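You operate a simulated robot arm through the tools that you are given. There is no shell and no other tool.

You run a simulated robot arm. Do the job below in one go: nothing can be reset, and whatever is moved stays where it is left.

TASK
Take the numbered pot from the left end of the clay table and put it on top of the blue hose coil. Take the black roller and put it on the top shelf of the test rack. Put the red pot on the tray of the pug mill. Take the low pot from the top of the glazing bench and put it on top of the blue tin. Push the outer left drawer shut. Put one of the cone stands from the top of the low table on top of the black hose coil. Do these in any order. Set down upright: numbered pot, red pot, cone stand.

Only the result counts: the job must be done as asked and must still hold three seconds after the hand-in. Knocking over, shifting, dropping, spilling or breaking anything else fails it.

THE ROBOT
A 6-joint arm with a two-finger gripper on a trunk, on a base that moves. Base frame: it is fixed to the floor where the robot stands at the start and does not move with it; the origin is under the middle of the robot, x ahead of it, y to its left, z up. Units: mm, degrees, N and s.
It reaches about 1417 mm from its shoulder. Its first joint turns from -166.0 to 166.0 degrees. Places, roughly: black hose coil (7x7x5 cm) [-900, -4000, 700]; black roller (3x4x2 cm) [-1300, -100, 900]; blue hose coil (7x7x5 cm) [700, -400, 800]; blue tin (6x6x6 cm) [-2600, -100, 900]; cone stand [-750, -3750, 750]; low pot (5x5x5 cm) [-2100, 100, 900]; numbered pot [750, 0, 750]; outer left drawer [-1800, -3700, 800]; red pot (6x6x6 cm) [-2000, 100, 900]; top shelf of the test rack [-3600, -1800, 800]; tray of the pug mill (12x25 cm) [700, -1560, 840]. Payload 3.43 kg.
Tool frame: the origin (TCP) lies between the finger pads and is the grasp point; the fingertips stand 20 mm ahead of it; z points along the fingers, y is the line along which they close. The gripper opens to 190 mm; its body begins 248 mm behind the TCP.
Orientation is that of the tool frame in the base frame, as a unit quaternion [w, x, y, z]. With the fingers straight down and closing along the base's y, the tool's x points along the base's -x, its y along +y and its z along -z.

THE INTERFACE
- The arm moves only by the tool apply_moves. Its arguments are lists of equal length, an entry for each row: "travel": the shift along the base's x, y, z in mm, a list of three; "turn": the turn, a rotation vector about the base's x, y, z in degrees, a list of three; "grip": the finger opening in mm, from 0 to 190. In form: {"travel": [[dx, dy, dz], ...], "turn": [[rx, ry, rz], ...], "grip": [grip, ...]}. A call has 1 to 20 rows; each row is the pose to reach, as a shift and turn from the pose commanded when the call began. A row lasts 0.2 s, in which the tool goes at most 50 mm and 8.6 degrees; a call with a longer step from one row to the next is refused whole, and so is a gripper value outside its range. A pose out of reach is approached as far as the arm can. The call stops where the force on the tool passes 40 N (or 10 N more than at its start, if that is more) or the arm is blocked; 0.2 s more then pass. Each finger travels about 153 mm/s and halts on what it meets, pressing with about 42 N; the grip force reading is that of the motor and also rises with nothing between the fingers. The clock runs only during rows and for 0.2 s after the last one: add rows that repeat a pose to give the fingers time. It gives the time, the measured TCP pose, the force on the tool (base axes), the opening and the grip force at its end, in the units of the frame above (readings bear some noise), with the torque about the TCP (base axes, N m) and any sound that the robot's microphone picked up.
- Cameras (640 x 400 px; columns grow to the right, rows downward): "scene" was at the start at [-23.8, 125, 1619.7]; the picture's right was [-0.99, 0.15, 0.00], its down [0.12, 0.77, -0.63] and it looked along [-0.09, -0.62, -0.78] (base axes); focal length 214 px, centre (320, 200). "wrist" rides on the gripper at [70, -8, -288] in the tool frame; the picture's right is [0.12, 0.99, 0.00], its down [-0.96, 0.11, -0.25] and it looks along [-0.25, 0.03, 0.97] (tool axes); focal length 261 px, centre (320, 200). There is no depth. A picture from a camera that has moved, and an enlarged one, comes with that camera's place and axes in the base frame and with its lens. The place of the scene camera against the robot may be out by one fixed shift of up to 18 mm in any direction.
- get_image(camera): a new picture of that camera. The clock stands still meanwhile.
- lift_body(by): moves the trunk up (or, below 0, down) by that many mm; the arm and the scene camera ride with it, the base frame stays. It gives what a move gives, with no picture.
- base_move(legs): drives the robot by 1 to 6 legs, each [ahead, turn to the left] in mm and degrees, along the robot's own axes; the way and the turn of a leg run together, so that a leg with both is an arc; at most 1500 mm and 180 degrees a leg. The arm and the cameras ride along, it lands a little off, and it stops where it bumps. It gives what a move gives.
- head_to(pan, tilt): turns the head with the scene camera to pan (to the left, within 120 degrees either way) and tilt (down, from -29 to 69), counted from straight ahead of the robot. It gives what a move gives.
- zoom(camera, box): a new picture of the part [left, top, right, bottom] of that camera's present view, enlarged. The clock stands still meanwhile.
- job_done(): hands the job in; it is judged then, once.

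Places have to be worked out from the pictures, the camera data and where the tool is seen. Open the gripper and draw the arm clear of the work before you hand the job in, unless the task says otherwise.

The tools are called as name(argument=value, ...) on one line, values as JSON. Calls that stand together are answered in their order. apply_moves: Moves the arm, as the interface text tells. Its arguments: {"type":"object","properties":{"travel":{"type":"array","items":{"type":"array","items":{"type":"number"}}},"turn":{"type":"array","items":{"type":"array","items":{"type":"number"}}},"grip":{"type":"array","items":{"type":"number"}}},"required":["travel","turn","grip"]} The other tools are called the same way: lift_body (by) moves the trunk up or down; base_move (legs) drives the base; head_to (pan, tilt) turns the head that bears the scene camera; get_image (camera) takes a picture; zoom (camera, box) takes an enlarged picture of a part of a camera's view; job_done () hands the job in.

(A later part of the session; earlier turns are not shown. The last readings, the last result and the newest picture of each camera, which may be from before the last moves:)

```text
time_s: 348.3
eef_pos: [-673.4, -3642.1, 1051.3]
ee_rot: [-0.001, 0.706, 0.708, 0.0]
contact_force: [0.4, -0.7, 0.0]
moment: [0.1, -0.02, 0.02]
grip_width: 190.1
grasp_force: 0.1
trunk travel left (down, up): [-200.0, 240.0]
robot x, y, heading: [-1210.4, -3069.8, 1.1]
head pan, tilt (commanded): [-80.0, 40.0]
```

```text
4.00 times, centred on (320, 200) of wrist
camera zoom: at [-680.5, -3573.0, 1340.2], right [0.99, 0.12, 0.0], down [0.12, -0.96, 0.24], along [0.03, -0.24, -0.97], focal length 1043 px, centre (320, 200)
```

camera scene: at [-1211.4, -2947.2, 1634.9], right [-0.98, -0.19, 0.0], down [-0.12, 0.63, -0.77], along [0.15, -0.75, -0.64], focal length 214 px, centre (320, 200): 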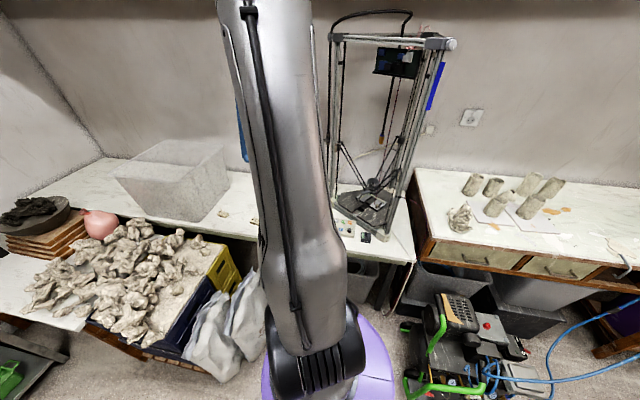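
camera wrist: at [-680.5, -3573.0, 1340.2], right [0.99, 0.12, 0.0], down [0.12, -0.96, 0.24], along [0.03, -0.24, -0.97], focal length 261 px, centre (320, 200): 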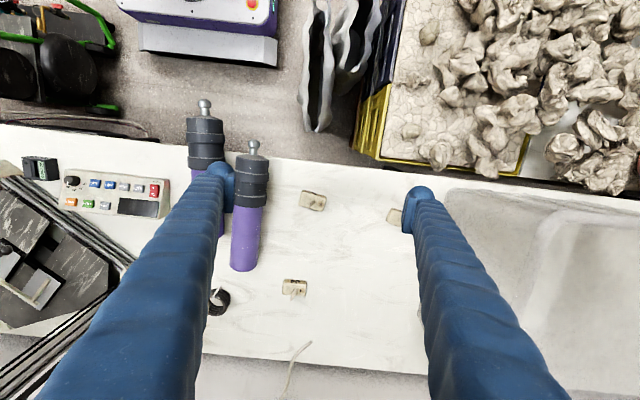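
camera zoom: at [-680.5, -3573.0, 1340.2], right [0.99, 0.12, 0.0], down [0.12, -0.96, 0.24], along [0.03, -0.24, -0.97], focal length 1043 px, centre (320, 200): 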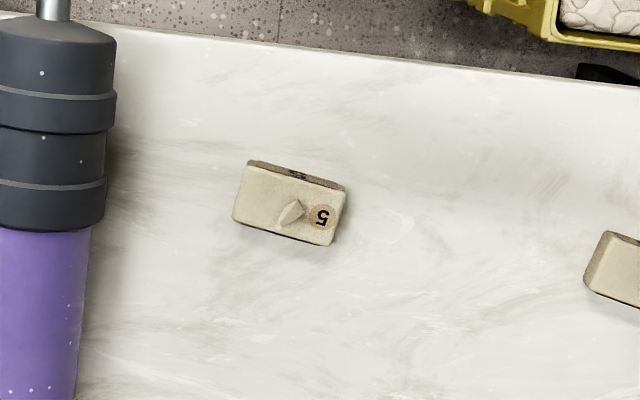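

Stand 5 is a block ≈59×32 mm with an upright cone, its long side about along x (-7°). I turn the tool +83° to grip across its short side, and move above (-679, -3731).

apply_moves(travel=[[0, -8, -10], [-1, -16, -20], [-1, -24, -30], [-2, -32, -40], [-2, -40, -50], [-3, -48, -60], [-3, -56, -70], [-4, -64, -80], [-5, -72, -90], [-6, -80, -100], [-6, -89, -110], [-6, -89, -110]], turn=[[0, 0, 7.6], [0, 0, 15.2], [0, 0, 22.8], [0, 0, 30.4], [0, 0, 38], [0, 0, 45.6], [0, 0, 53.2], [0, 0, 60.8], [0, 0, 68.4], [0, 0, 76], [0, 0, 83], [0, 0, 83]], grip=[180, 170, 160, 150, 140, 130, 120, 110, 100, 90, 90, 90])

get_image(camera="wrist")

zoom(camera="wrist", box=[240, 140, 400, 240])

```text
time_s: 350.9
eef_pos: [-680.9, -3728.2, 940.7]
ee_rot: [-0.002, 0.06, 0.998, -0.001]
contact_force: [-0.8, -0.8, -1.0]
moment: [0.04, -0.04, -0.02]
grip_width: 89.8
grasp_force: 0.0
trunk travel left (down, up): [-200.0, 240.0]
robot x, y, heading: [-1210.1, -3066.6, 1.2]
head pan, tilt (commanded): [-80.0, 40.0]
```

```text
taken
camera wrist: at [-750.5, -3729.2, 1229.2], right [0.0, 1.0, 0.0], down [0.97, 0.0, 0.24], along [0.24, 0.0, -0.97], focal length 261 px, centre (320, 200)
```

wrist: 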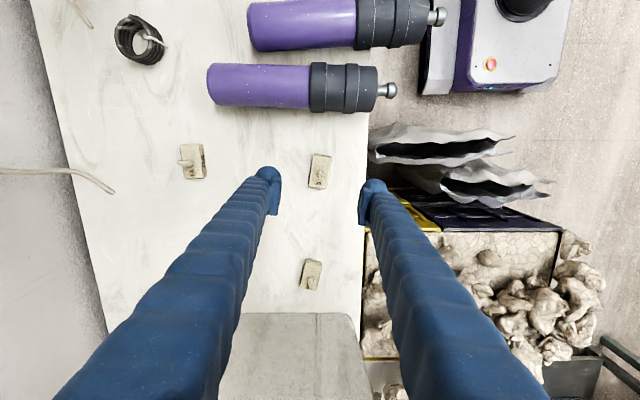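

```text
4.00 times, centred on (320, 190) of wrist
camera zoom: at [-750.5, -3729.2, 1229.2], right [0.0, 1.0, 0.0], down [0.97, 0.0, 0.24], along [0.24, 0.0, -0.97], focal length 1043 px, centre (320, 240)
```

zoom: 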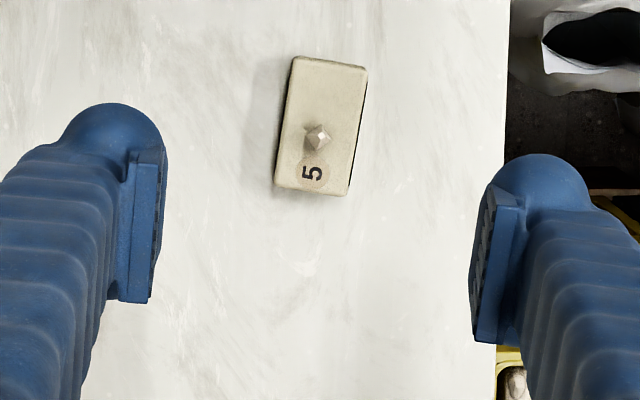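

The tool is aligned over the block, now at (-680, -3729). I descend to z≈775 and then feel for the table.

apply_moves(travel=[[0, 0, -45], [0, 0, -90], [0, 0, -130], [0, 0, -155], [0, 0, -166], [0, 0, -166]], turn=[[0, 0, 0], [0, 0, 0], [0, 0, 0], [0, 0, 0], [0, 0, 0], [0, 0, 0]], grip=[80, 70, 70, 70, 70, 70])

zoom(camera="wrist", box=[240, 140, 400, 240])

apply_moves(travel=[[0, 0, -3], [0, 0, -6], [0, 0, -9], [0, 0, -12], [0, 0, -14], [0, 0, -16], [0, 0, -18]], turn=[[0, 0, 0], [0, 0, 0], [0, 0, 0], [0, 0, 0], [0, 0, 0], [0, 0, 0], [0, 0, 0]], grip=[70, 70, 70, 70, 70, 70, 70])

zoom(camera="wrist", box=[240, 140, 400, 240])

```text
time_s: 352.3
eef_pos: [-681.9, -3730.2, 773.0]
ee_rot: [-0.002, 0.06, 0.998, -0.001]
contact_force: [-0.8, 0.0, 0.1]
moment: [-0.02, 0.02, -0.01]
grip_width: 70.1
grasp_force: 0.1
trunk travel left (down, up): [-200.0, 240.0]
robot x, y, heading: [-1212.0, -3065.6, 1.0]
head pan, tilt (commanded): [-80.0, 40.0]
```

```text
4.00 times, centred on (320, 190) of wrist
camera zoom: at [-751.1, -3730.8, 1062.3], right [0.0, 1.0, 0.0], down [0.97, 0.0, 0.24], along [0.24, 0.0, -0.97], focal length 1043 px, centre (320, 240)
```

zoom: 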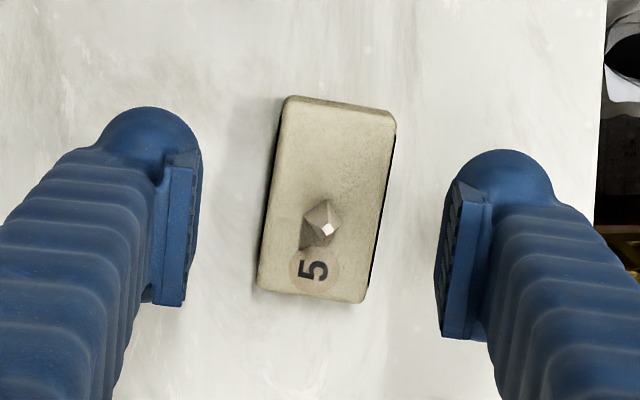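

```text
time_s: 353.9
eef_pos: [-681.3, -3729.5, 755.7]
ee_rot: [-0.002, 0.061, 0.998, 0.0]
contact_force: [-0.2, 0.1, -0.3]
moment: [0.01, 0.02, 0.01]
grip_width: 70.0
grasp_force: 0.0
trunk travel left (down, up): [-200.0, 240.0]
robot x, y, heading: [-1210.4, -3063.3, 1.0]
head pan, tilt (commanded): [-80.0, 40.0]
```

```text
4.00 times, centred on (320, 190) of wrist
camera zoom: at [-750.1, -3729.1, 1045.3], right [0.0, 1.0, 0.0], down [0.97, 0.0, 0.24], along [0.24, 0.0, -0.97], focal length 1043 px, centre (320, 240)
```

zoom: 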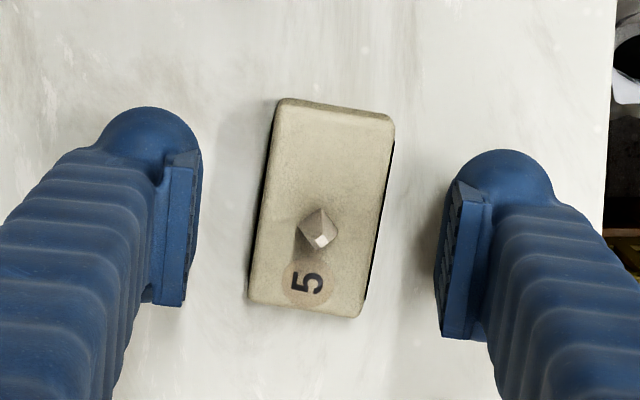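

Still free at z≈756. I continue feeling down.

apply_moves(travel=[[-1, 0, -2], [-2, 0, -4], [-2, 0, -6], [-2, 0, -8], [-2, 0, -10], [-2, 0, -12], [-2, 0, -14]], turn=[[0, 0, 0], [0, 0, 0], [0, 0, 0], [0, 0, 0], [0, 0, 0], [0, 0, 0], [0, 0, 0]], grip=[70, 70, 70, 70, 70, 70, 70])

zoom(camera="wrist", box=[240, 140, 400, 240])

```text
time_s: 355.5
eef_pos: [-682.3, -3728.4, 742.2]
ee_rot: [-0.002, 0.06, 0.998, -0.001]
contact_force: [-0.7, 0.8, -0.9]
moment: [0.02, -0.01, 0.0]
grip_width: 70.0
grasp_force: 0.0
trunk travel left (down, up): [-200.0, 240.0]
robot x, y, heading: [-1211.4, -3066.8, 0.8]
head pan, tilt (commanded): [-80.0, 40.0]
```

```text
4.00 times, centred on (320, 190) of wrist
camera zoom: at [-752.3, -3729.4, 1030.8], right [0.0, 1.0, 0.0], down [0.97, 0.0, 0.24], along [0.24, 0.0, -0.97], focal length 1043 px, centre (320, 240)
```

zoom: 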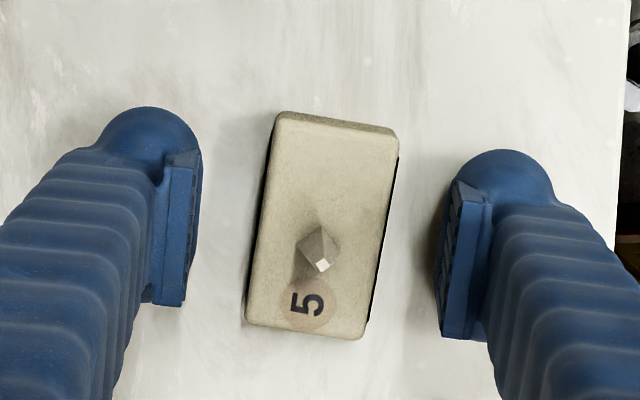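

No contact yet at 742; I continue downward.

apply_moves(travel=[[0, 0, -2], [0, 0, -4], [0, 0, -6], [0, 0, -8], [0, 0, -10], [0, 0, -12], [0, 0, -14]], turn=[[0, 0, 0], [0, 0, 0], [0, 0, 0], [0, 0, 0], [0, 0, 0], [0, 0, 0], [0, 0, 0]], grip=[70, 70, 70, 70, 70, 70, 70])

zoom(camera="wrist", box=[240, 140, 400, 240])

```text
time_s: 356.5
eef_pos: [-682.3, -3730.2, 739.0]
ee_rot: [0.0, 0.061, 0.998, -0.004]
contact_force: [-6.0, 4.0, 16.1]
moment: [0.76, 0.04, 0.32]
grip_width: 72.5
grasp_force: 1.8
trunk travel left (down, up): [-200.0, 240.0]
robot x, y, heading: [-1208.9, -3066.4, 1.3]
head pan, tilt (commanded): [-80.0, 40.0]
stopped in row 5: the force on the tool passed its limit at 44 N (the readings are from after the stop); the commanded pose is now the measured one
```

```text
4.00 times, centred on (320, 190) of wrist
camera zoom: at [-753.1, -3729.6, 1027.8], right [0.0, 1.0, -0.01], down [0.97, 0.0, 0.25], along [0.25, -0.01, -0.97], focal length 1043 px, centre (320, 240)
```

zoom: 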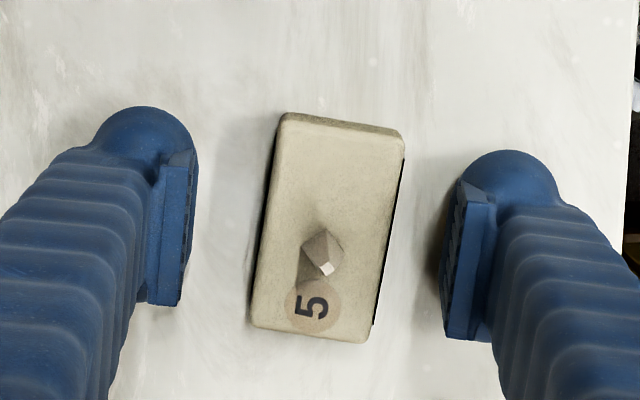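

Table touched at TCP z≈739 (table ≈719). I rise 4 mm, centre 2 mm in y, and close on the block.

apply_moves(travel=[[0, 1, 3], [0, 2, 4], [0, 2, 4], [0, 2, 4], [0, 2, 4], [0, 2, 4]], turn=[[0, 0, 0], [0, 0, 0], [0, 0, 0], [0, 0, 0], [0, 0, 0], [0, 0, 0]], grip=[70, 62, 50, 40, 25, 25])

zoom(camera="wrist", box=[240, 140, 400, 240])

```text
time_s: 357.9
eef_pos: [-681.4, -3728.5, 740.8]
ee_rot: [-0.001, 0.06, 0.998, -0.003]
contact_force: [0.3, 0.1, 1.3]
moment: [-0.06, -0.05, 0.04]
grip_width: 34.6
grasp_force: 42.0
trunk travel left (down, up): [-200.0, 240.0]
robot x, y, heading: [-1211.8, -3067.6, 1.1]
head pan, tilt (commanded): [-80.0, 40.0]
```

```text
4.00 times, centred on (320, 190) of wrist
camera zoom: at [-751.5, -3728.2, 1029.9], right [0.0, 1.0, 0.0], down [0.97, 0.0, 0.25], along [0.25, 0.0, -0.97], focal length 1043 px, centre (320, 240)
```

zoom: 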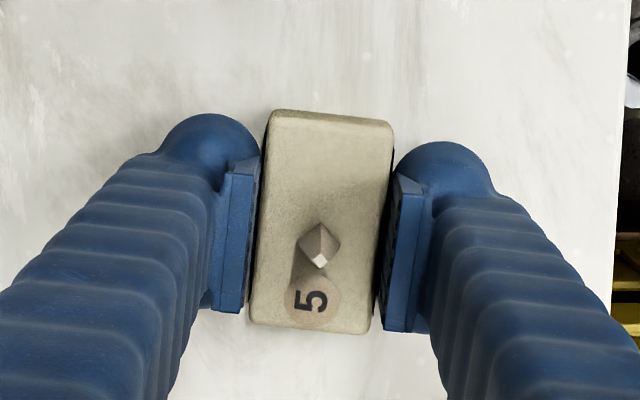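

Gripped across the 34.6 mm side. I lift 130 mm and check it hangs level.

apply_moves(travel=[[0, 0, 15], [0, 0, 45], [0, 0, 90], [0, 0, 130], [0, 0, 130]], turn=[[0, 0, 0], [0, 0, 0], [0, 0, 0], [0, 0, 0], [0, 0, 0]], grip=[25, 25, 25, 25, 25])

get_image(camera="wrist")

zoom(camera="wrist", box=[240, 140, 400, 240])

zoom(camera="wrist", box=[60, 0, 220, 100])

```text
time_s: 359.1
eef_pos: [-681.0, -3729.4, 872.2]
ee_rot: [-0.001, 0.061, 0.998, -0.002]
contact_force: [0.6, 0.5, -0.4]
moment: [-0.06, 0.0, -0.01]
grip_width: 34.7
grasp_force: 42.1
trunk travel left (down, up): [-200.0, 240.0]
robot x, y, heading: [-1209.8, -3063.8, 0.8]
head pan, tilt (commanded): [-80.0, 40.0]
```

```text
taken
camera wrist: at [-751.0, -3729.3, 1161.3], right [0.0, 1.0, 0.0], down [0.97, 0.0, 0.25], along [0.25, 0.0, -0.97], focal length 261 px, centre (320, 200)
```

wrist: 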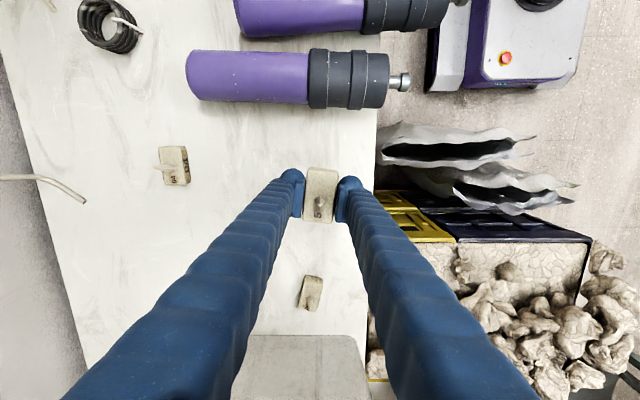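

```text
4.00 times, centred on (320, 190) of wrist
camera zoom: at [-751.0, -3729.3, 1161.3], right [0.0, 1.0, 0.0], down [0.97, 0.0, 0.25], along [0.25, 0.0, -0.97], focal length 1043 px, centre (320, 240)
```

zoom: 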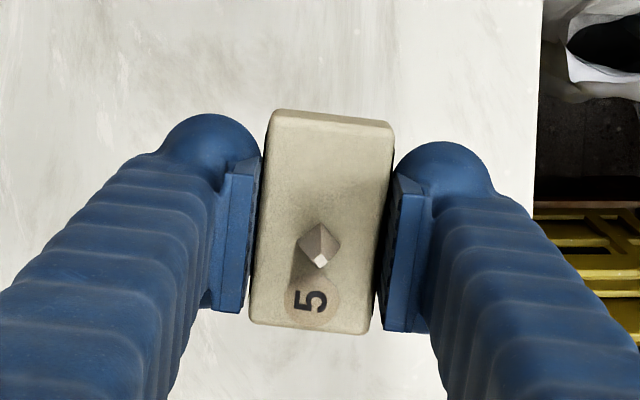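

```text
4.00 times, centred on (140, 50) of wrist
camera zoom: at [-751.0, -3729.3, 1161.3], right [0.0, 1.0, 0.0], down [0.97, 0.0, 0.25], along [0.25, 0.0, -0.97], focal length 1043 px, centre (1040, 800)
```

zoom: 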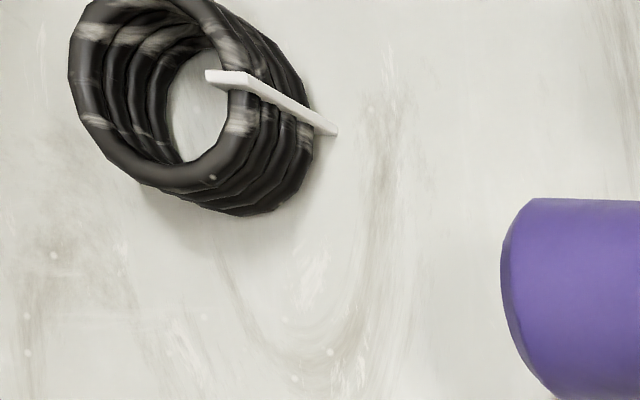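

The stand hangs level. I carry it toward the coil, stopping short to check clearance to the printer frame and to measure the coil.

apply_moves(travel=[[-10, -40, 15], [-20, -80, 28], [-35, -120, 28], [-55, -160, 28], [-80, -195, 28], [-99, -215, 28], [-99, -215, 28]], turn=[[0, 0, 0], [0, 0, 0], [0, 0, 0], [0, 0, 0], [0, 0, 0], [0, 0, 0], [0, 0, 0]], grip=[25, 25, 25, 25, 25, 25, 25])

get_image(camera="wrist")

get_image(camera="scene")

```text
time_s: 360.7
eef_pos: [-778.1, -3944.4, 900.3]
ee_rot: [-0.001, 0.06, 0.998, -0.001]
contact_force: [0.0, 0.0, -1.6]
moment: [0.04, 0.03, -0.04]
grip_width: 34.5
grasp_force: 41.6
trunk travel left (down, up): [-200.0, 240.0]
robot x, y, heading: [-1213.0, -3069.0, 1.2]
head pan, tilt (commanded): [-80.0, 40.0]
```

```text
taken
camera wrist: at [-848.2, -3943.9, 1188.9], right [0.0, 1.0, 0.0], down [0.97, 0.0, 0.25], along [0.25, 0.0, -0.97], focal length 261 px, centre (320, 200)
```

wrist: 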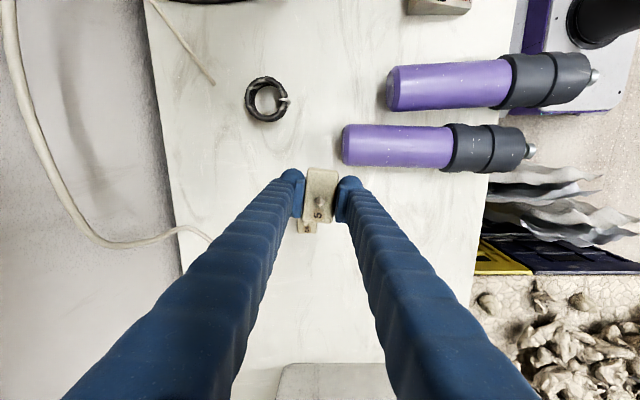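

```text
taken
camera scene: at [-1211.3, -2948.2, 1635.0], right [-0.98, -0.19, 0.0], down [-0.12, 0.63, -0.77], along [0.15, -0.75, -0.64], focal length 214 px, centre (320, 200)
```

scene: 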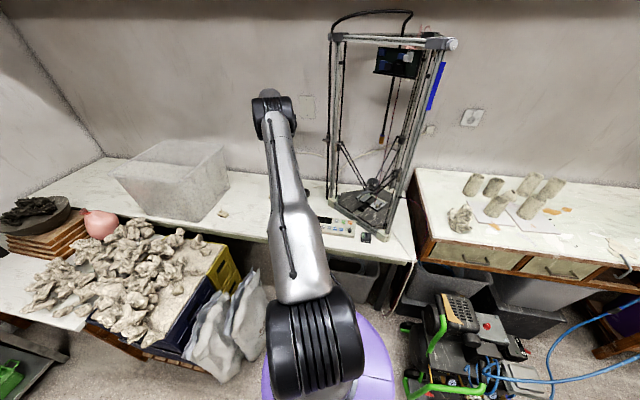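

The coil is in clear view and the arm is clear of the printer. I zoom on the coil.

zoom(camera="wrist", box=[219, 68, 315, 128])

zoom(camera="scene", box=[250, 160, 346, 220])

```text
6.67 times, centred on (267, 98) of wrist
camera zoom: at [-848.2, -3943.9, 1188.9], right [0.0, 1.0, 0.0], down [0.97, 0.0, 0.25], along [0.25, 0.0, -0.97], focal length 1738 px, centre (673, 880)
```

zoom: 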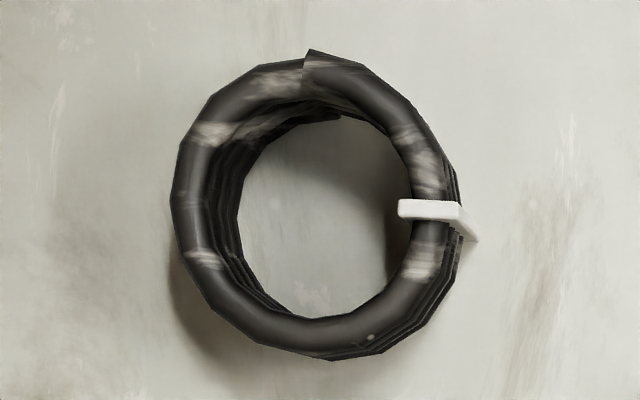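

```text
6.67 times, centred on (298, 190) of scene
camera zoom: at [-1211.3, -2948.2, 1635.0], right [-0.98, -0.19, 0.0], down [-0.12, 0.63, -0.77], along [0.15, -0.75, -0.64], focal length 1430 px, centre (467, 267)
```

zoom: 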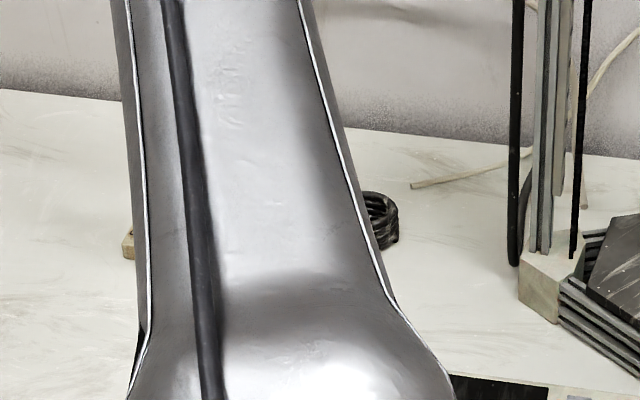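

Coil top centre ≈(-898, -4027); its tube end is on the -x side and the clip on the +y side, so laying the block along x avoids the clip. I move above it and lower to z≈812.

apply_moves(travel=[[-35, -25, 0], [-70, -50, 0], [-100, -71, 0], [-119, -84.6, 0], [-119, -84.6, -35], [-119, -84.6, -70], [-119, -84.6, -88], [-119, -84.6, -88]], turn=[[0, 0, 0], [0, 0, 0], [0, 0, 0], [0, 0, 0], [0, 0, 0], [0, 0, 0], [0, 0, 0], [0, 0, 0]], grip=[25, 25, 25, 25, 25, 25, 25, 25])

get_image(camera="wrist")

zoom(camera="wrist", box=[256, 140, 384, 220])

get_image(camera="scene")

```text
time_s: 362.5
eef_pos: [-898.2, -4027.1, 810.7]
ee_rot: [-0.001, 0.06, 0.998, -0.003]
contact_force: [0.0, 0.7, -1.2]
moment: [0.0, 0.04, -0.02]
grip_width: 34.5
grasp_force: 42.0
trunk travel left (down, up): [-200.0, 240.0]
robot x, y, heading: [-1210.2, -3066.9, 1.3]
head pan, tilt (commanded): [-80.0, 40.0]
```

```text
taken
camera wrist: at [-968.8, -4026.2, 1099.1], right [0.0, 1.0, 0.0], down [0.97, 0.0, 0.25], along [0.25, 0.0, -0.97], focal length 261 px, centre (320, 200)
```

wrist: 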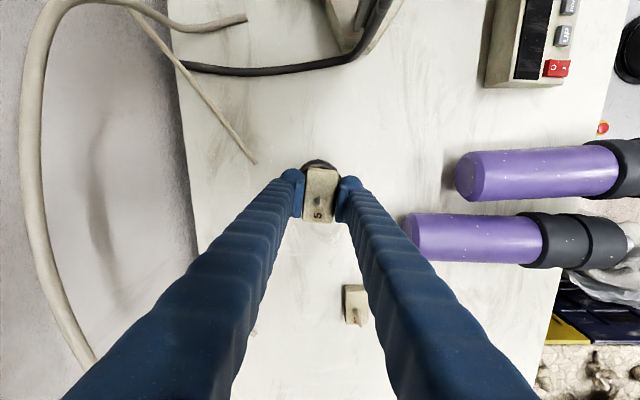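

```text
5.00 times, centred on (320, 180) of wrist
camera zoom: at [-968.8, -4026.2, 1099.1], right [0.0, 1.0, 0.0], down [0.97, 0.0, 0.25], along [0.25, 0.0, -0.97], focal length 1303 px, centre (320, 300)
```

zoom: 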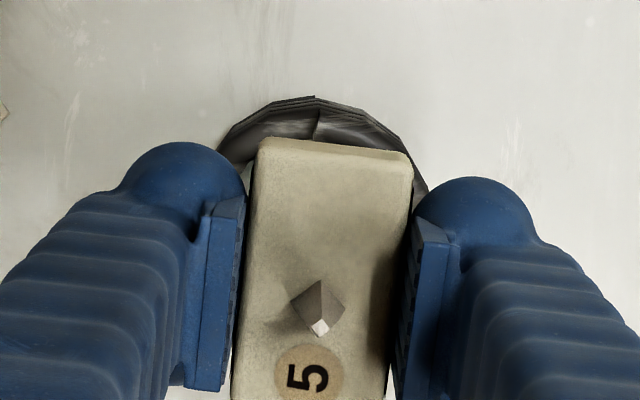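

```text
taken
camera scene: at [-1211.6, -2947.8, 1635.0], right [-0.98, -0.19, 0.0], down [-0.12, 0.63, -0.77], along [0.15, -0.75, -0.64], focal length 214 px, centre (320, 200)
```

scene: 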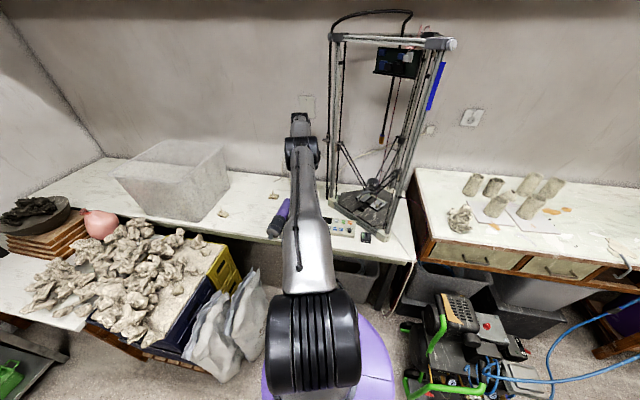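

Block and coil are aligned within about 2 mm both ways. I lower in small steps watching the force.

apply_moves(travel=[[0, 0, -4], [0, 0, -8], [0, 0, -12], [0, 0, -15], [0, 0, -15]], turn=[[0, 0, 0], [0, 0, 0], [0, 0, 0], [0, 0, 0], [0, 0, 0]], grip=[25, 25, 25, 25, 25])

apply_moves(travel=[[0, 0, -2], [0, 0, -4], [0, 0, -4]], turn=[[0, 0, 0], [0, 0, 0], [0, 0, 0]], grip=[25, 25, 25])

apply_moves(travel=[[0, 0, -1.5], [0, 0, -3], [0, 0, -3]], turn=[[0, 0, 0], [0, 0, 0], [0, 0, 0]], grip=[25, 25, 25])

zoom(camera="wrist", box=[256, 140, 384, 220])

```text
time_s: 363.7
eef_pos: [-899.5, -4027.7, 796.9]
ee_rot: [0.0, 0.06, 0.998, -0.003]
contact_force: [0.8, -0.1, -1.1]
moment: [0.02, 0.0, -0.02]
grip_width: 34.4
grasp_force: 41.6
trunk travel left (down, up): [-200.0, 240.0]
robot x, y, heading: [-1214.5, -3063.1, 1.1]
head pan, tilt (commanded): [-80.0, 40.0]
```

```text
time_s: 364.5
eef_pos: [-899.6, -4028.0, 792.8]
ee_rot: [0.001, 0.06, 0.998, -0.002]
contact_force: [-1.0, -0.3, -0.8]
moment: [0.02, -0.03, -0.02]
grip_width: 34.4
grasp_force: 42.2
trunk travel left (down, up): [-200.0, 240.0]
robot x, y, heading: [-1215.5, -3067.0, 0.9]
head pan, tilt (commanded): [-80.0, 40.0]
```

```text
time_s: 365.3
eef_pos: [-899.7, -4028.7, 788.7]
ee_rot: [-0.001, 0.059, 0.998, -0.001]
contact_force: [-0.6, -1.4, -0.4]
moment: [0.03, 0.02, 0.0]
grip_width: 34.7
grasp_force: 41.4
trunk travel left (down, up): [-200.0, 240.0]
robot x, y, heading: [-1214.0, -3064.9, 1.1]
head pan, tilt (commanded): [-80.0, 40.0]
```

```text
5.00 times, centred on (320, 180) of wrist
camera zoom: at [-969.6, -4026.8, 1078.0], right [0.0, 1.0, 0.0], down [0.97, 0.0, 0.25], along [0.25, 0.0, -0.97], focal length 1303 px, centre (320, 300)
```

zoom: 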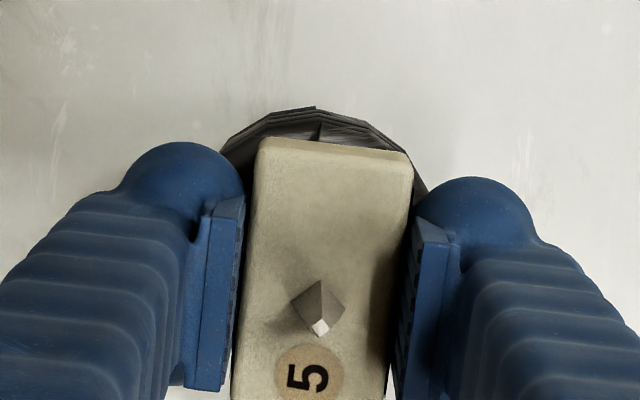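

Still free at 788.7; I go on in 2 mm steps.

apply_moves(travel=[[0, 0, -1], [0, 0, -2], [0, 0, -2]], turn=[[0, 0, 0], [0, 0, 0], [0, 0, 0]], grip=[25, 25, 25])

apply_moves(travel=[[0, 0, -1], [0, 0, -2], [0, 0, -2]], turn=[[0, 0, 0], [0, 0, 0], [0, 0, 0]], grip=[25, 25, 25])

apply_moves(travel=[[0, 0, -1], [0, 0, -2], [0, 0, -2]], turn=[[0, 0, 0], [0, 0, 0], [0, 0, 0]], grip=[25, 25, 25])

zoom(camera="wrist", box=[256, 140, 384, 220])

```text
time_s: 366.1
eef_pos: [-900.0, -4027.6, 787.7]
ee_rot: [0.0, 0.06, 0.998, -0.003]
contact_force: [-0.2, -0.4, -0.2]
moment: [0.01, 0.01, -0.02]
grip_width: 34.4
grasp_force: 42.2
trunk travel left (down, up): [-200.0, 240.0]
robot x, y, heading: [-1212.4, -3067.1, 1.0]
head pan, tilt (commanded): [-80.0, 40.0]
```

```text
time_s: 366.9
eef_pos: [-899.5, -4026.8, 786.0]
ee_rot: [0.0, 0.06, 0.998, -0.002]
contact_force: [-0.1, 1.0, 3.9]
moment: [0.04, 0.01, -0.01]
grip_width: 34.7
grasp_force: 42.5
trunk travel left (down, up): [-200.0, 240.0]
robot x, y, heading: [-1213.6, -3068.3, 1.3]
head pan, tilt (commanded): [-80.0, 40.0]
```

```text
time_s: 367.7
eef_pos: [-900.3, -4027.6, 784.4]
ee_rot: [0.0, 0.06, 0.998, -0.003]
contact_force: [0.2, 2.7, 15.6]
moment: [0.09, 0.05, -0.01]
grip_width: 34.4
grasp_force: 42.1
trunk travel left (down, up): [-200.0, 240.0]
robot x, y, heading: [-1214.4, -3067.1, 1.2]
head pan, tilt (commanded): [-80.0, 40.0]
```

```text
5.00 times, centred on (320, 180) of wrist
camera zoom: at [-970.3, -4027.1, 1074.5], right [0.0, 1.0, -0.01], down [0.97, 0.0, 0.25], along [0.25, -0.01, -0.97], focal length 1303 px, centre (320, 300)
```

zoom: 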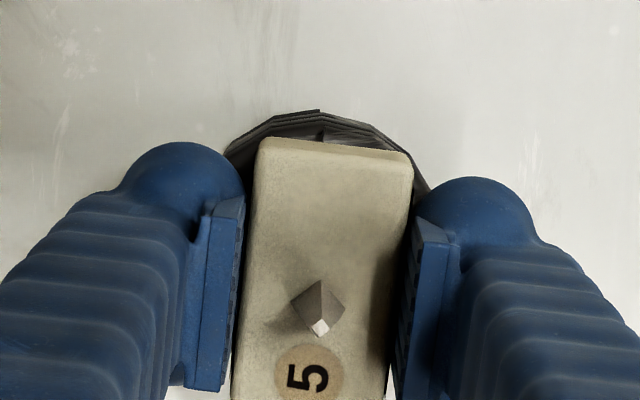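

Contact at ≈785 as expected. I ease up slightly and open the fingers gently.

apply_moves(travel=[[0, 0, 1], [0, 0, 1], [0, 0, 1], [0, 0, 1], [0, 0, 1], [0, 0, 1]], turn=[[0, 0, 0], [0, 0, 0], [0, 0, 0], [0, 0, 0], [0, 0, 0], [0, 0, 0]], grip=[25, 34, 39, 46, 54, 54])

zoom(camera="wrist", box=[256, 140, 384, 220])

```text
time_s: 369.1
eef_pos: [-899.7, -4028.2, 784.1]
ee_rot: [-0.001, 0.06, 0.998, -0.003]
contact_force: [-0.4, 0.5, 1.1]
moment: [-0.02, 0.01, 0.01]
grip_width: 53.9
grasp_force: 0.0
trunk travel left (down, up): [-200.0, 240.0]
robot x, y, heading: [-1211.6, -3066.2, 1.1]
head pan, tilt (commanded): [-80.0, 40.0]
```

```text
5.00 times, centred on (320, 180) of wrist
camera zoom: at [-970.3, -4027.5, 1073.0], right [0.0, 1.0, 0.0], down [0.97, 0.0, 0.25], along [0.25, 0.0, -0.97], focal length 1303 px, centre (320, 300)
```

zoom: 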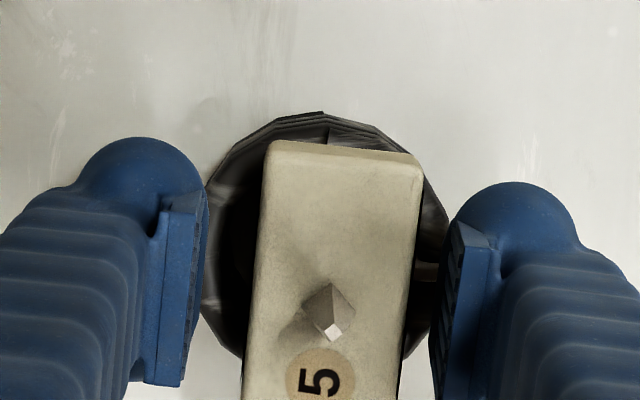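

The stand rests on the coil. I raise the tool straight up and check that it stays.

apply_moves(travel=[[0, 0, 15], [0, 0, 40], [0, 0, 80], [0, 0, 125], [0, 0, 170], [0, 0, 170]], turn=[[0, 0, 0], [0, 0, 0], [0, 0, 0], [0, 0, 0], [0, 0, 0], [0, 0, 0]], grip=[56, 60, 60, 60, 60, 60])

get_image(camera="wrist")

zoom(camera="wrist", box=[272, 120, 368, 180])

```text
time_s: 370.5
eef_pos: [-902.0, -4017.8, 956.3]
ee_rot: [0.0, 0.06, 0.998, -0.003]
contact_force: [-0.6, 0.5, 1.4]
moment: [-0.15, 0.0, 0.0]
grip_width: 59.8
grasp_force: 0.1
out of reach, approached as far as the arm can: row 4, 5, 6
trunk travel left (down, up): [-200.0, 240.0]
robot x, y, heading: [-1212.3, -3065.8, 1.2]
head pan, tilt (commanded): [-80.0, 40.0]
```

```text
taken
camera wrist: at [-972.2, -4017.0, 1244.4], right [0.0, 1.0, -0.01], down [0.97, 0.0, 0.25], along [0.25, -0.01, -0.97], focal length 261 px, centre (320, 200)
```

wrist: 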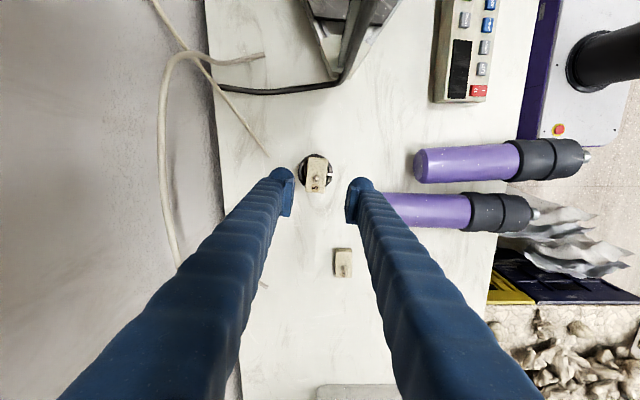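

```text
6.67 times, centred on (320, 150) of wrist
camera zoom: at [-972.2, -4017.0, 1244.4], right [0.0, 1.0, -0.01], down [0.97, 0.0, 0.25], along [0.25, -0.01, -0.97], focal length 1738 px, centre (320, 533)
```

zoom: 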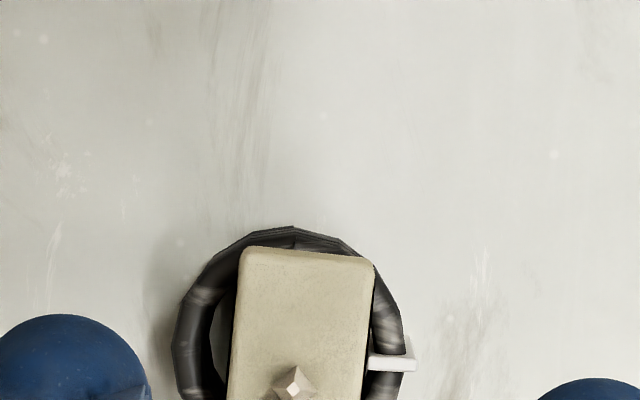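

The stand sits on the coil; the arm just reached its limit when rising. I zoom on the whole stand and then draw the arm back toward the robot.

zoom(camera="wrist", box=[272, 142, 368, 202])

apply_moves(travel=[[-8, 35, 0], [-16, 70, 10], [-24, 105, 25], [-32, 140, 40], [-40, 180, 60], [-48, 220, 80], [-56, 260, 95], [-64, 300, 110], [-64, 340, 120], [-64, 370, 130], [-64, 370, 130]], turn=[[0, 0, 0], [0, 0, 0], [0, 0, 0], [0, 0, 0], [0, 0, 0], [0, 0, 0], [0, 0, 0], [0, 0, 0], [0, 0, 0], [0, 0, 0], [0, 0, 0]], grip=[60, 60, 60, 60, 60, 60, 60, 60, 60, 60, 60])

get_image(camera="scene")

get_image(camera="wrist")

```text
6.67 times, centred on (320, 172) of wrist
camera zoom: at [-972.2, -4017.0, 1244.4], right [0.0, 1.0, -0.01], down [0.97, 0.0, 0.25], along [0.25, -0.01, -0.97], focal length 1738 px, centre (320, 387)
```

zoom: 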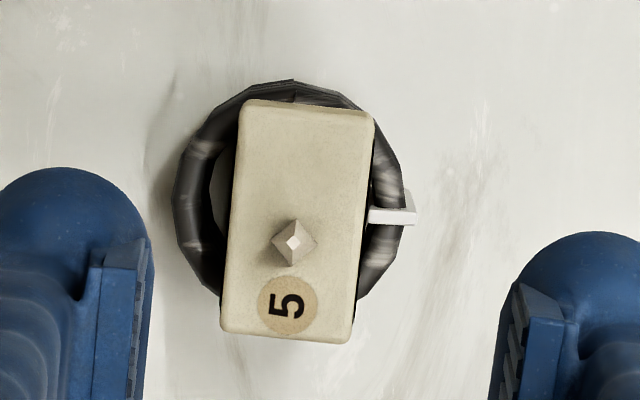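

```text
time_s: 372.9
eef_pos: [-968.3, -3644.7, 1081.6]
ee_rot: [0.0, 0.061, 0.998, -0.003]
contact_force: [0.5, -0.5, 0.5]
moment: [-0.07, -0.01, 0.0]
grip_width: 60.1
grasp_force: 0.0
trunk travel left (down, up): [-200.0, 240.0]
robot x, y, heading: [-1208.8, -3065.6, 1.1]
head pan, tilt (commanded): [-80.0, 40.0]
```

```text
taken
camera scene: at [-1211.6, -2947.0, 1634.8], right [-0.98, -0.19, 0.0], down [-0.12, 0.63, -0.77], along [0.15, -0.75, -0.64], focal length 214 px, centre (320, 200)
```

scene: 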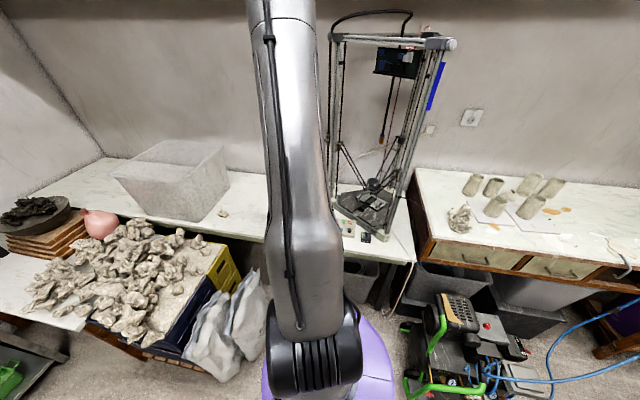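

```text
taken
camera wrist: at [-1037.5, -3645.1, 1371.3], right [0.0, 1.0, 0.0], down [0.97, 0.0, 0.25], along [0.25, -0.01, -0.97], focal length 261 px, centre (320, 200)
```

wrist: 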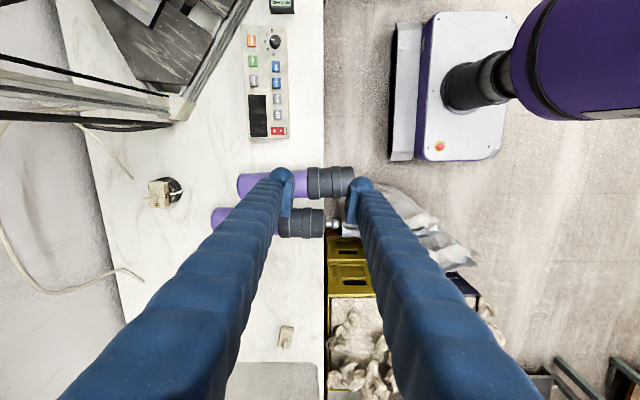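

I check the stand on the coil from this angle, and the drawer once more.

zoom(camera="wrist", box=[110, 155, 222, 225])

head_to(pan=-55, tilt=40)

get_image(camera="scene")

head_to(pan=-115, tilt=40)

get_image(camera="scene")

```text
5.71 times, centred on (166, 190) of wrist
camera zoom: at [-1037.5, -3645.1, 1371.3], right [0.0, 1.0, 0.0], down [0.97, 0.0, 0.25], along [0.25, -0.01, -0.97], focal length 1489 px, centre (1200, 257)
```

zoom: 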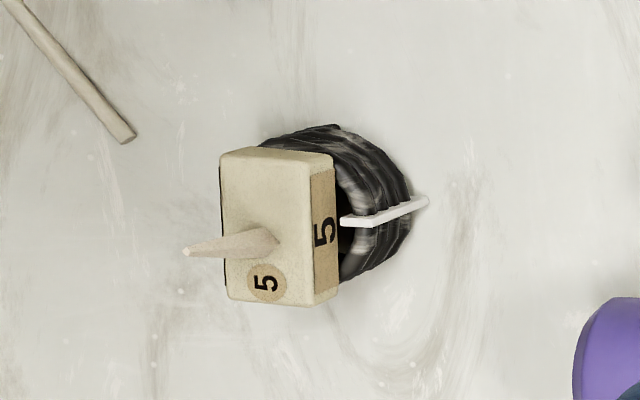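

```text
time_s: 373.8
eef_pos: [-966.5, -3646.0, 1082.7]
ee_rot: [0.0, 0.061, 0.998, -0.002]
contact_force: [0.1, 0.1, 0.9]
moment: [-0.04, 0.0, 0.01]
grip_width: 60.0
grasp_force: 0.0
trunk travel left (down, up): [-200.0, 240.0]
robot x, y, heading: [-1211.9, -3063.0, 1.1]
head pan, tilt (commanded): [-55.0, 40.0]
```

```text
taken
camera scene: at [-1178.1, -2933.0, 1634.9], right [-0.81, -0.59, 0.0], down [-0.38, 0.52, -0.77], along [0.45, -0.62, -0.64], focal length 214 px, centre (320, 200)
```

scene: 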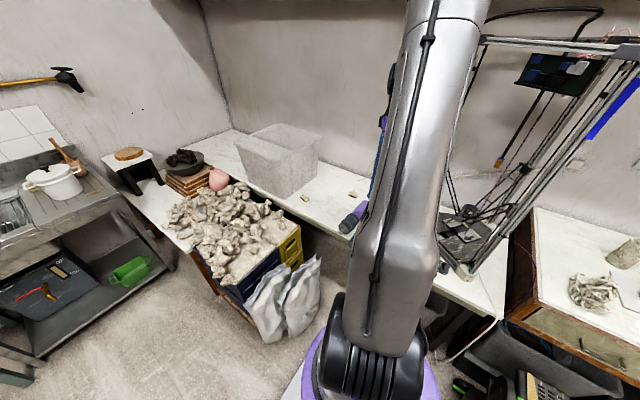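

```text
time_s: 375.1
eef_pos: [-967.0, -3647.2, 1082.2]
ee_rot: [0.0, 0.06, 0.998, -0.002]
contact_force: [-0.6, -0.7, 0.0]
moment: [-0.01, -0.01, 0.03]
grip_width: 59.9
grasp_force: 0.1
trunk travel left (down, up): [-200.0, 240.0]
robot x, y, heading: [-1213.1, -3064.4, 0.7]
head pan, tilt (commanded): [-115.0, 40.0]
```

```text
taken
camera scene: at [-1262.5, -2942.0, 1634.9], right [-0.91, 0.4, 0.0], down [0.26, 0.59, -0.77], along [-0.31, -0.7, -0.64], focal length 214 px, centre (320, 200)
```

scene: 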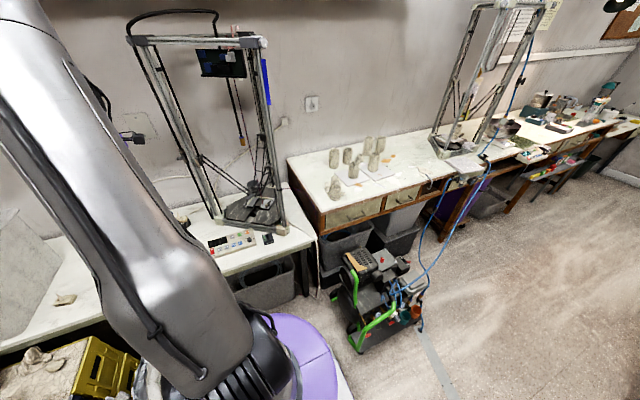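

Everything looks right: the stand is upright on the coil and the drawer flush. I draw the arm well clear and open the gripper.

apply_moves(travel=[[10, 15, 30], [20, 30, 60], [30, 45, 95], [40, 60, 130], [50, 75, 165], [50, 75, 165], [50, 75, 165]], turn=[[0, 0, 0], [0, 0, 0], [0, 0, 0], [0, 0, 0], [0, 0, 0], [0, 0, 0], [0, 0, 0]], grip=[60, 70, 90, 110, 140, 150, 150])

get_image(camera="wrist")

zoom(camera="scene", box=[290, 160, 430, 250])

```text
time_s: 376.7
eef_pos: [-916.4, -3571.2, 1250.0]
ee_rot: [0.0, 0.06, 0.998, -0.002]
contact_force: [0.0, 0.2, 0.0]
moment: [0.07, -0.01, 0.0]
grip_width: 150.0
grasp_force: 0.0
trunk travel left (down, up): [-200.0, 240.0]
robot x, y, heading: [-1210.4, -3067.8, 0.7]
head pan, tilt (commanded): [-115.0, 40.0]
```

```text
taken
camera wrist: at [-986.2, -3570.5, 1537.7], right [0.0, 1.0, 0.0], down [0.97, 0.0, 0.25], along [0.25, 0.0, -0.97], focal length 261 px, centre (320, 200)
```

wrist: 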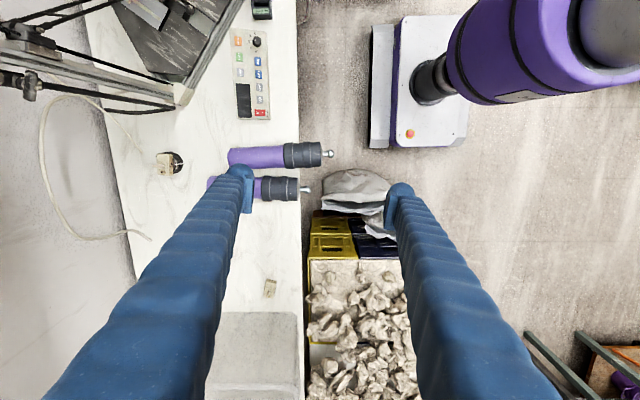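

```text
4.44 times, centred on (360, 205) of scene
camera zoom: at [-1262.6, -2942.5, 1635.0], right [-0.91, 0.4, 0.0], down [0.26, 0.59, -0.77], along [-0.31, -0.7, -0.64], focal length 953 px, centre (142, 178)
```

zoom: 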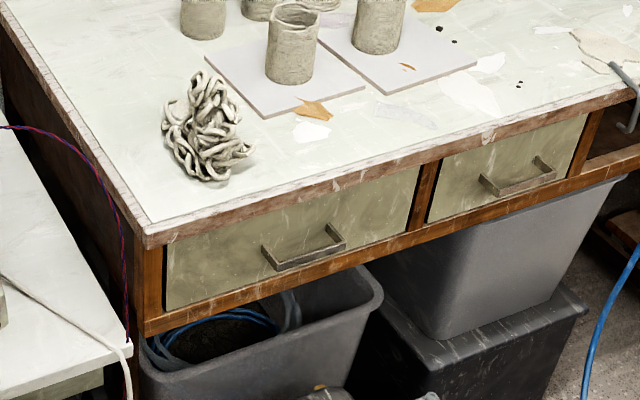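

The drawer is flush. Before handing in I glance across the room at the other results with the zoom.

head_to(pan=45, tilt=15)

get_image(camera="scene")

head_to(pan=115, tilt=15)

get_image(camera="scene")

```text
time_s: 379.2
eef_pos: [-915.8, -3570.6, 1249.1]
ee_rot: [0.0, 0.06, 0.998, -0.004]
contact_force: [0.5, -1.2, 0.1]
moment: [0.01, 0.02, -0.02]
grip_width: 150.3
grasp_force: 0.1
trunk travel left (down, up): [-200.0, 240.0]
robot x, y, heading: [-1212.9, -3064.6, 1.0]
head pan, tilt (commanded): [45.0, 15.0]
```

```text
taken
camera scene: at [-1163.3, -2796.9, 1674.4], right [0.72, -0.69, 0.0], down [-0.18, -0.19, -0.97], along [0.67, 0.7, -0.26], focal length 214 px, centre (320, 200)
```

scene: 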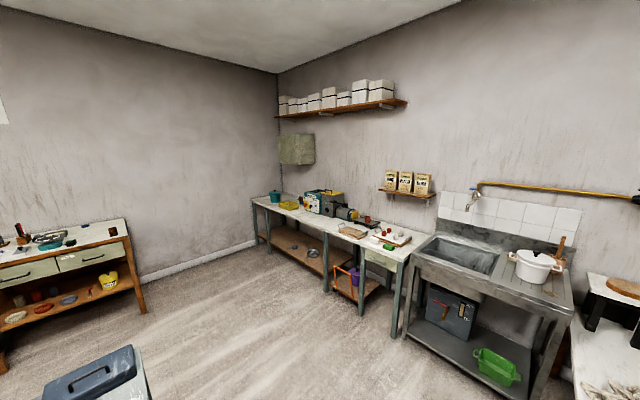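

```text
time_s: 380.6
eef_pos: [-916.2, -3571.3, 1249.2]
ee_rot: [-0.001, 0.061, 0.998, -0.003]
contact_force: [-0.2, -0.4, 0.7]
moment: [0.05, 0.02, 0.02]
grip_width: 149.7
grasp_force: 0.0
trunk travel left (down, up): [-200.0, 240.0]
robot x, y, heading: [-1212.9, -3065.0, 1.1]
head pan, tilt (commanded): [115.0, 15.0]
```

```text
taken
camera scene: at [-1269.1, -2780.3, 1674.5], right [0.9, 0.44, 0.0], down [0.11, -0.23, -0.97], along [-0.42, 0.87, -0.26], focal length 214 px, centre (320, 200)
```

scene: 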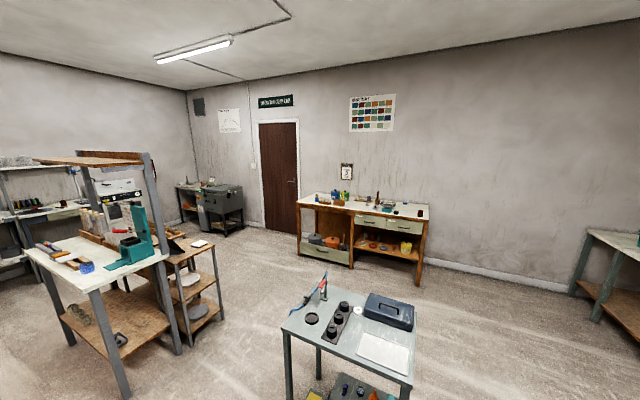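

zoom(camera="scene", box=[300, 180, 396, 240])

head_to(pan=45, tilt=15)

zoom(camera="scene", box=[260, 175, 356, 235])

zoom(camera="scene", box=[330, 195, 400, 240])

```text
6.67 times, centred on (348, 210) of scene
camera zoom: at [-1269.1, -2780.3, 1674.5], right [0.9, 0.44, 0.0], down [0.11, -0.23, -0.97], along [-0.42, 0.87, -0.26], focal length 1430 px, centre (133, 133)
```

zoom: 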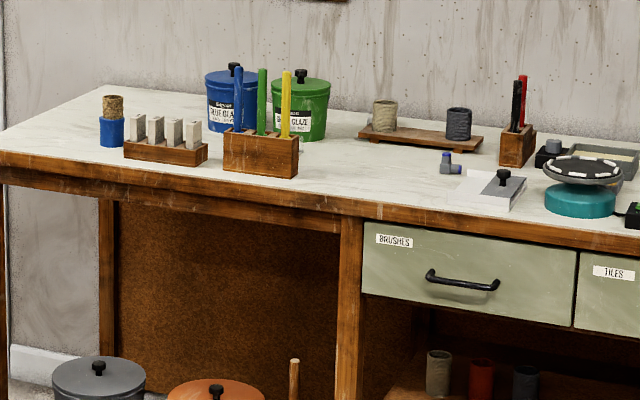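

```text
time_s: 382.0
eef_pos: [-915.4, -3570.6, 1250.0]
ee_rot: [0.0, 0.061, 0.998, -0.003]
contact_force: [-0.1, -0.5, 0.2]
moment: [-0.01, -0.01, -0.04]
grip_width: 150.0
grasp_force: 0.1
trunk travel left (down, up): [-200.0, 240.0]
robot x, y, heading: [-1213.2, -3063.5, 1.3]
head pan, tilt (commanded): [45.0, 15.0]
```

```text
6.67 times, centred on (308, 205) of scene
camera zoom: at [-1163.4, -2796.8, 1674.5], right [0.72, -0.69, 0.0], down [-0.18, -0.19, -0.97], along [0.67, 0.7, -0.26], focal length 1430 px, centre (400, 167)
```

zoom: 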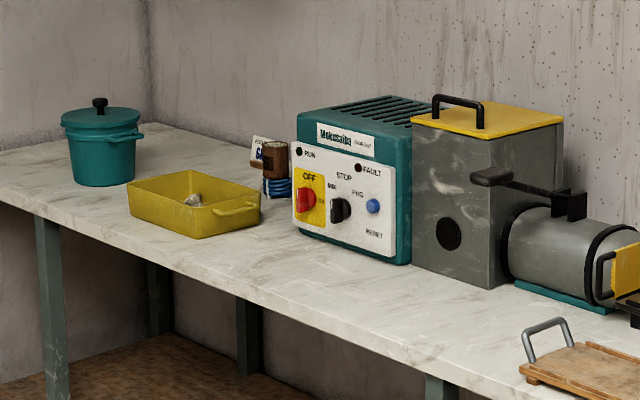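

```text
8.89 times, centred on (365, 218) of scene
camera zoom: at [-1163.4, -2796.8, 1674.5], right [0.72, -0.69, 0.0], down [-0.18, -0.19, -0.97], along [0.67, 0.7, -0.26], focal length 1906 px, centre (-80, 44)
```

zoom: 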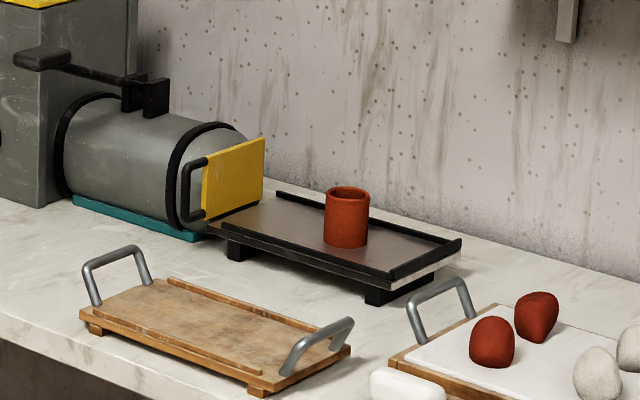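

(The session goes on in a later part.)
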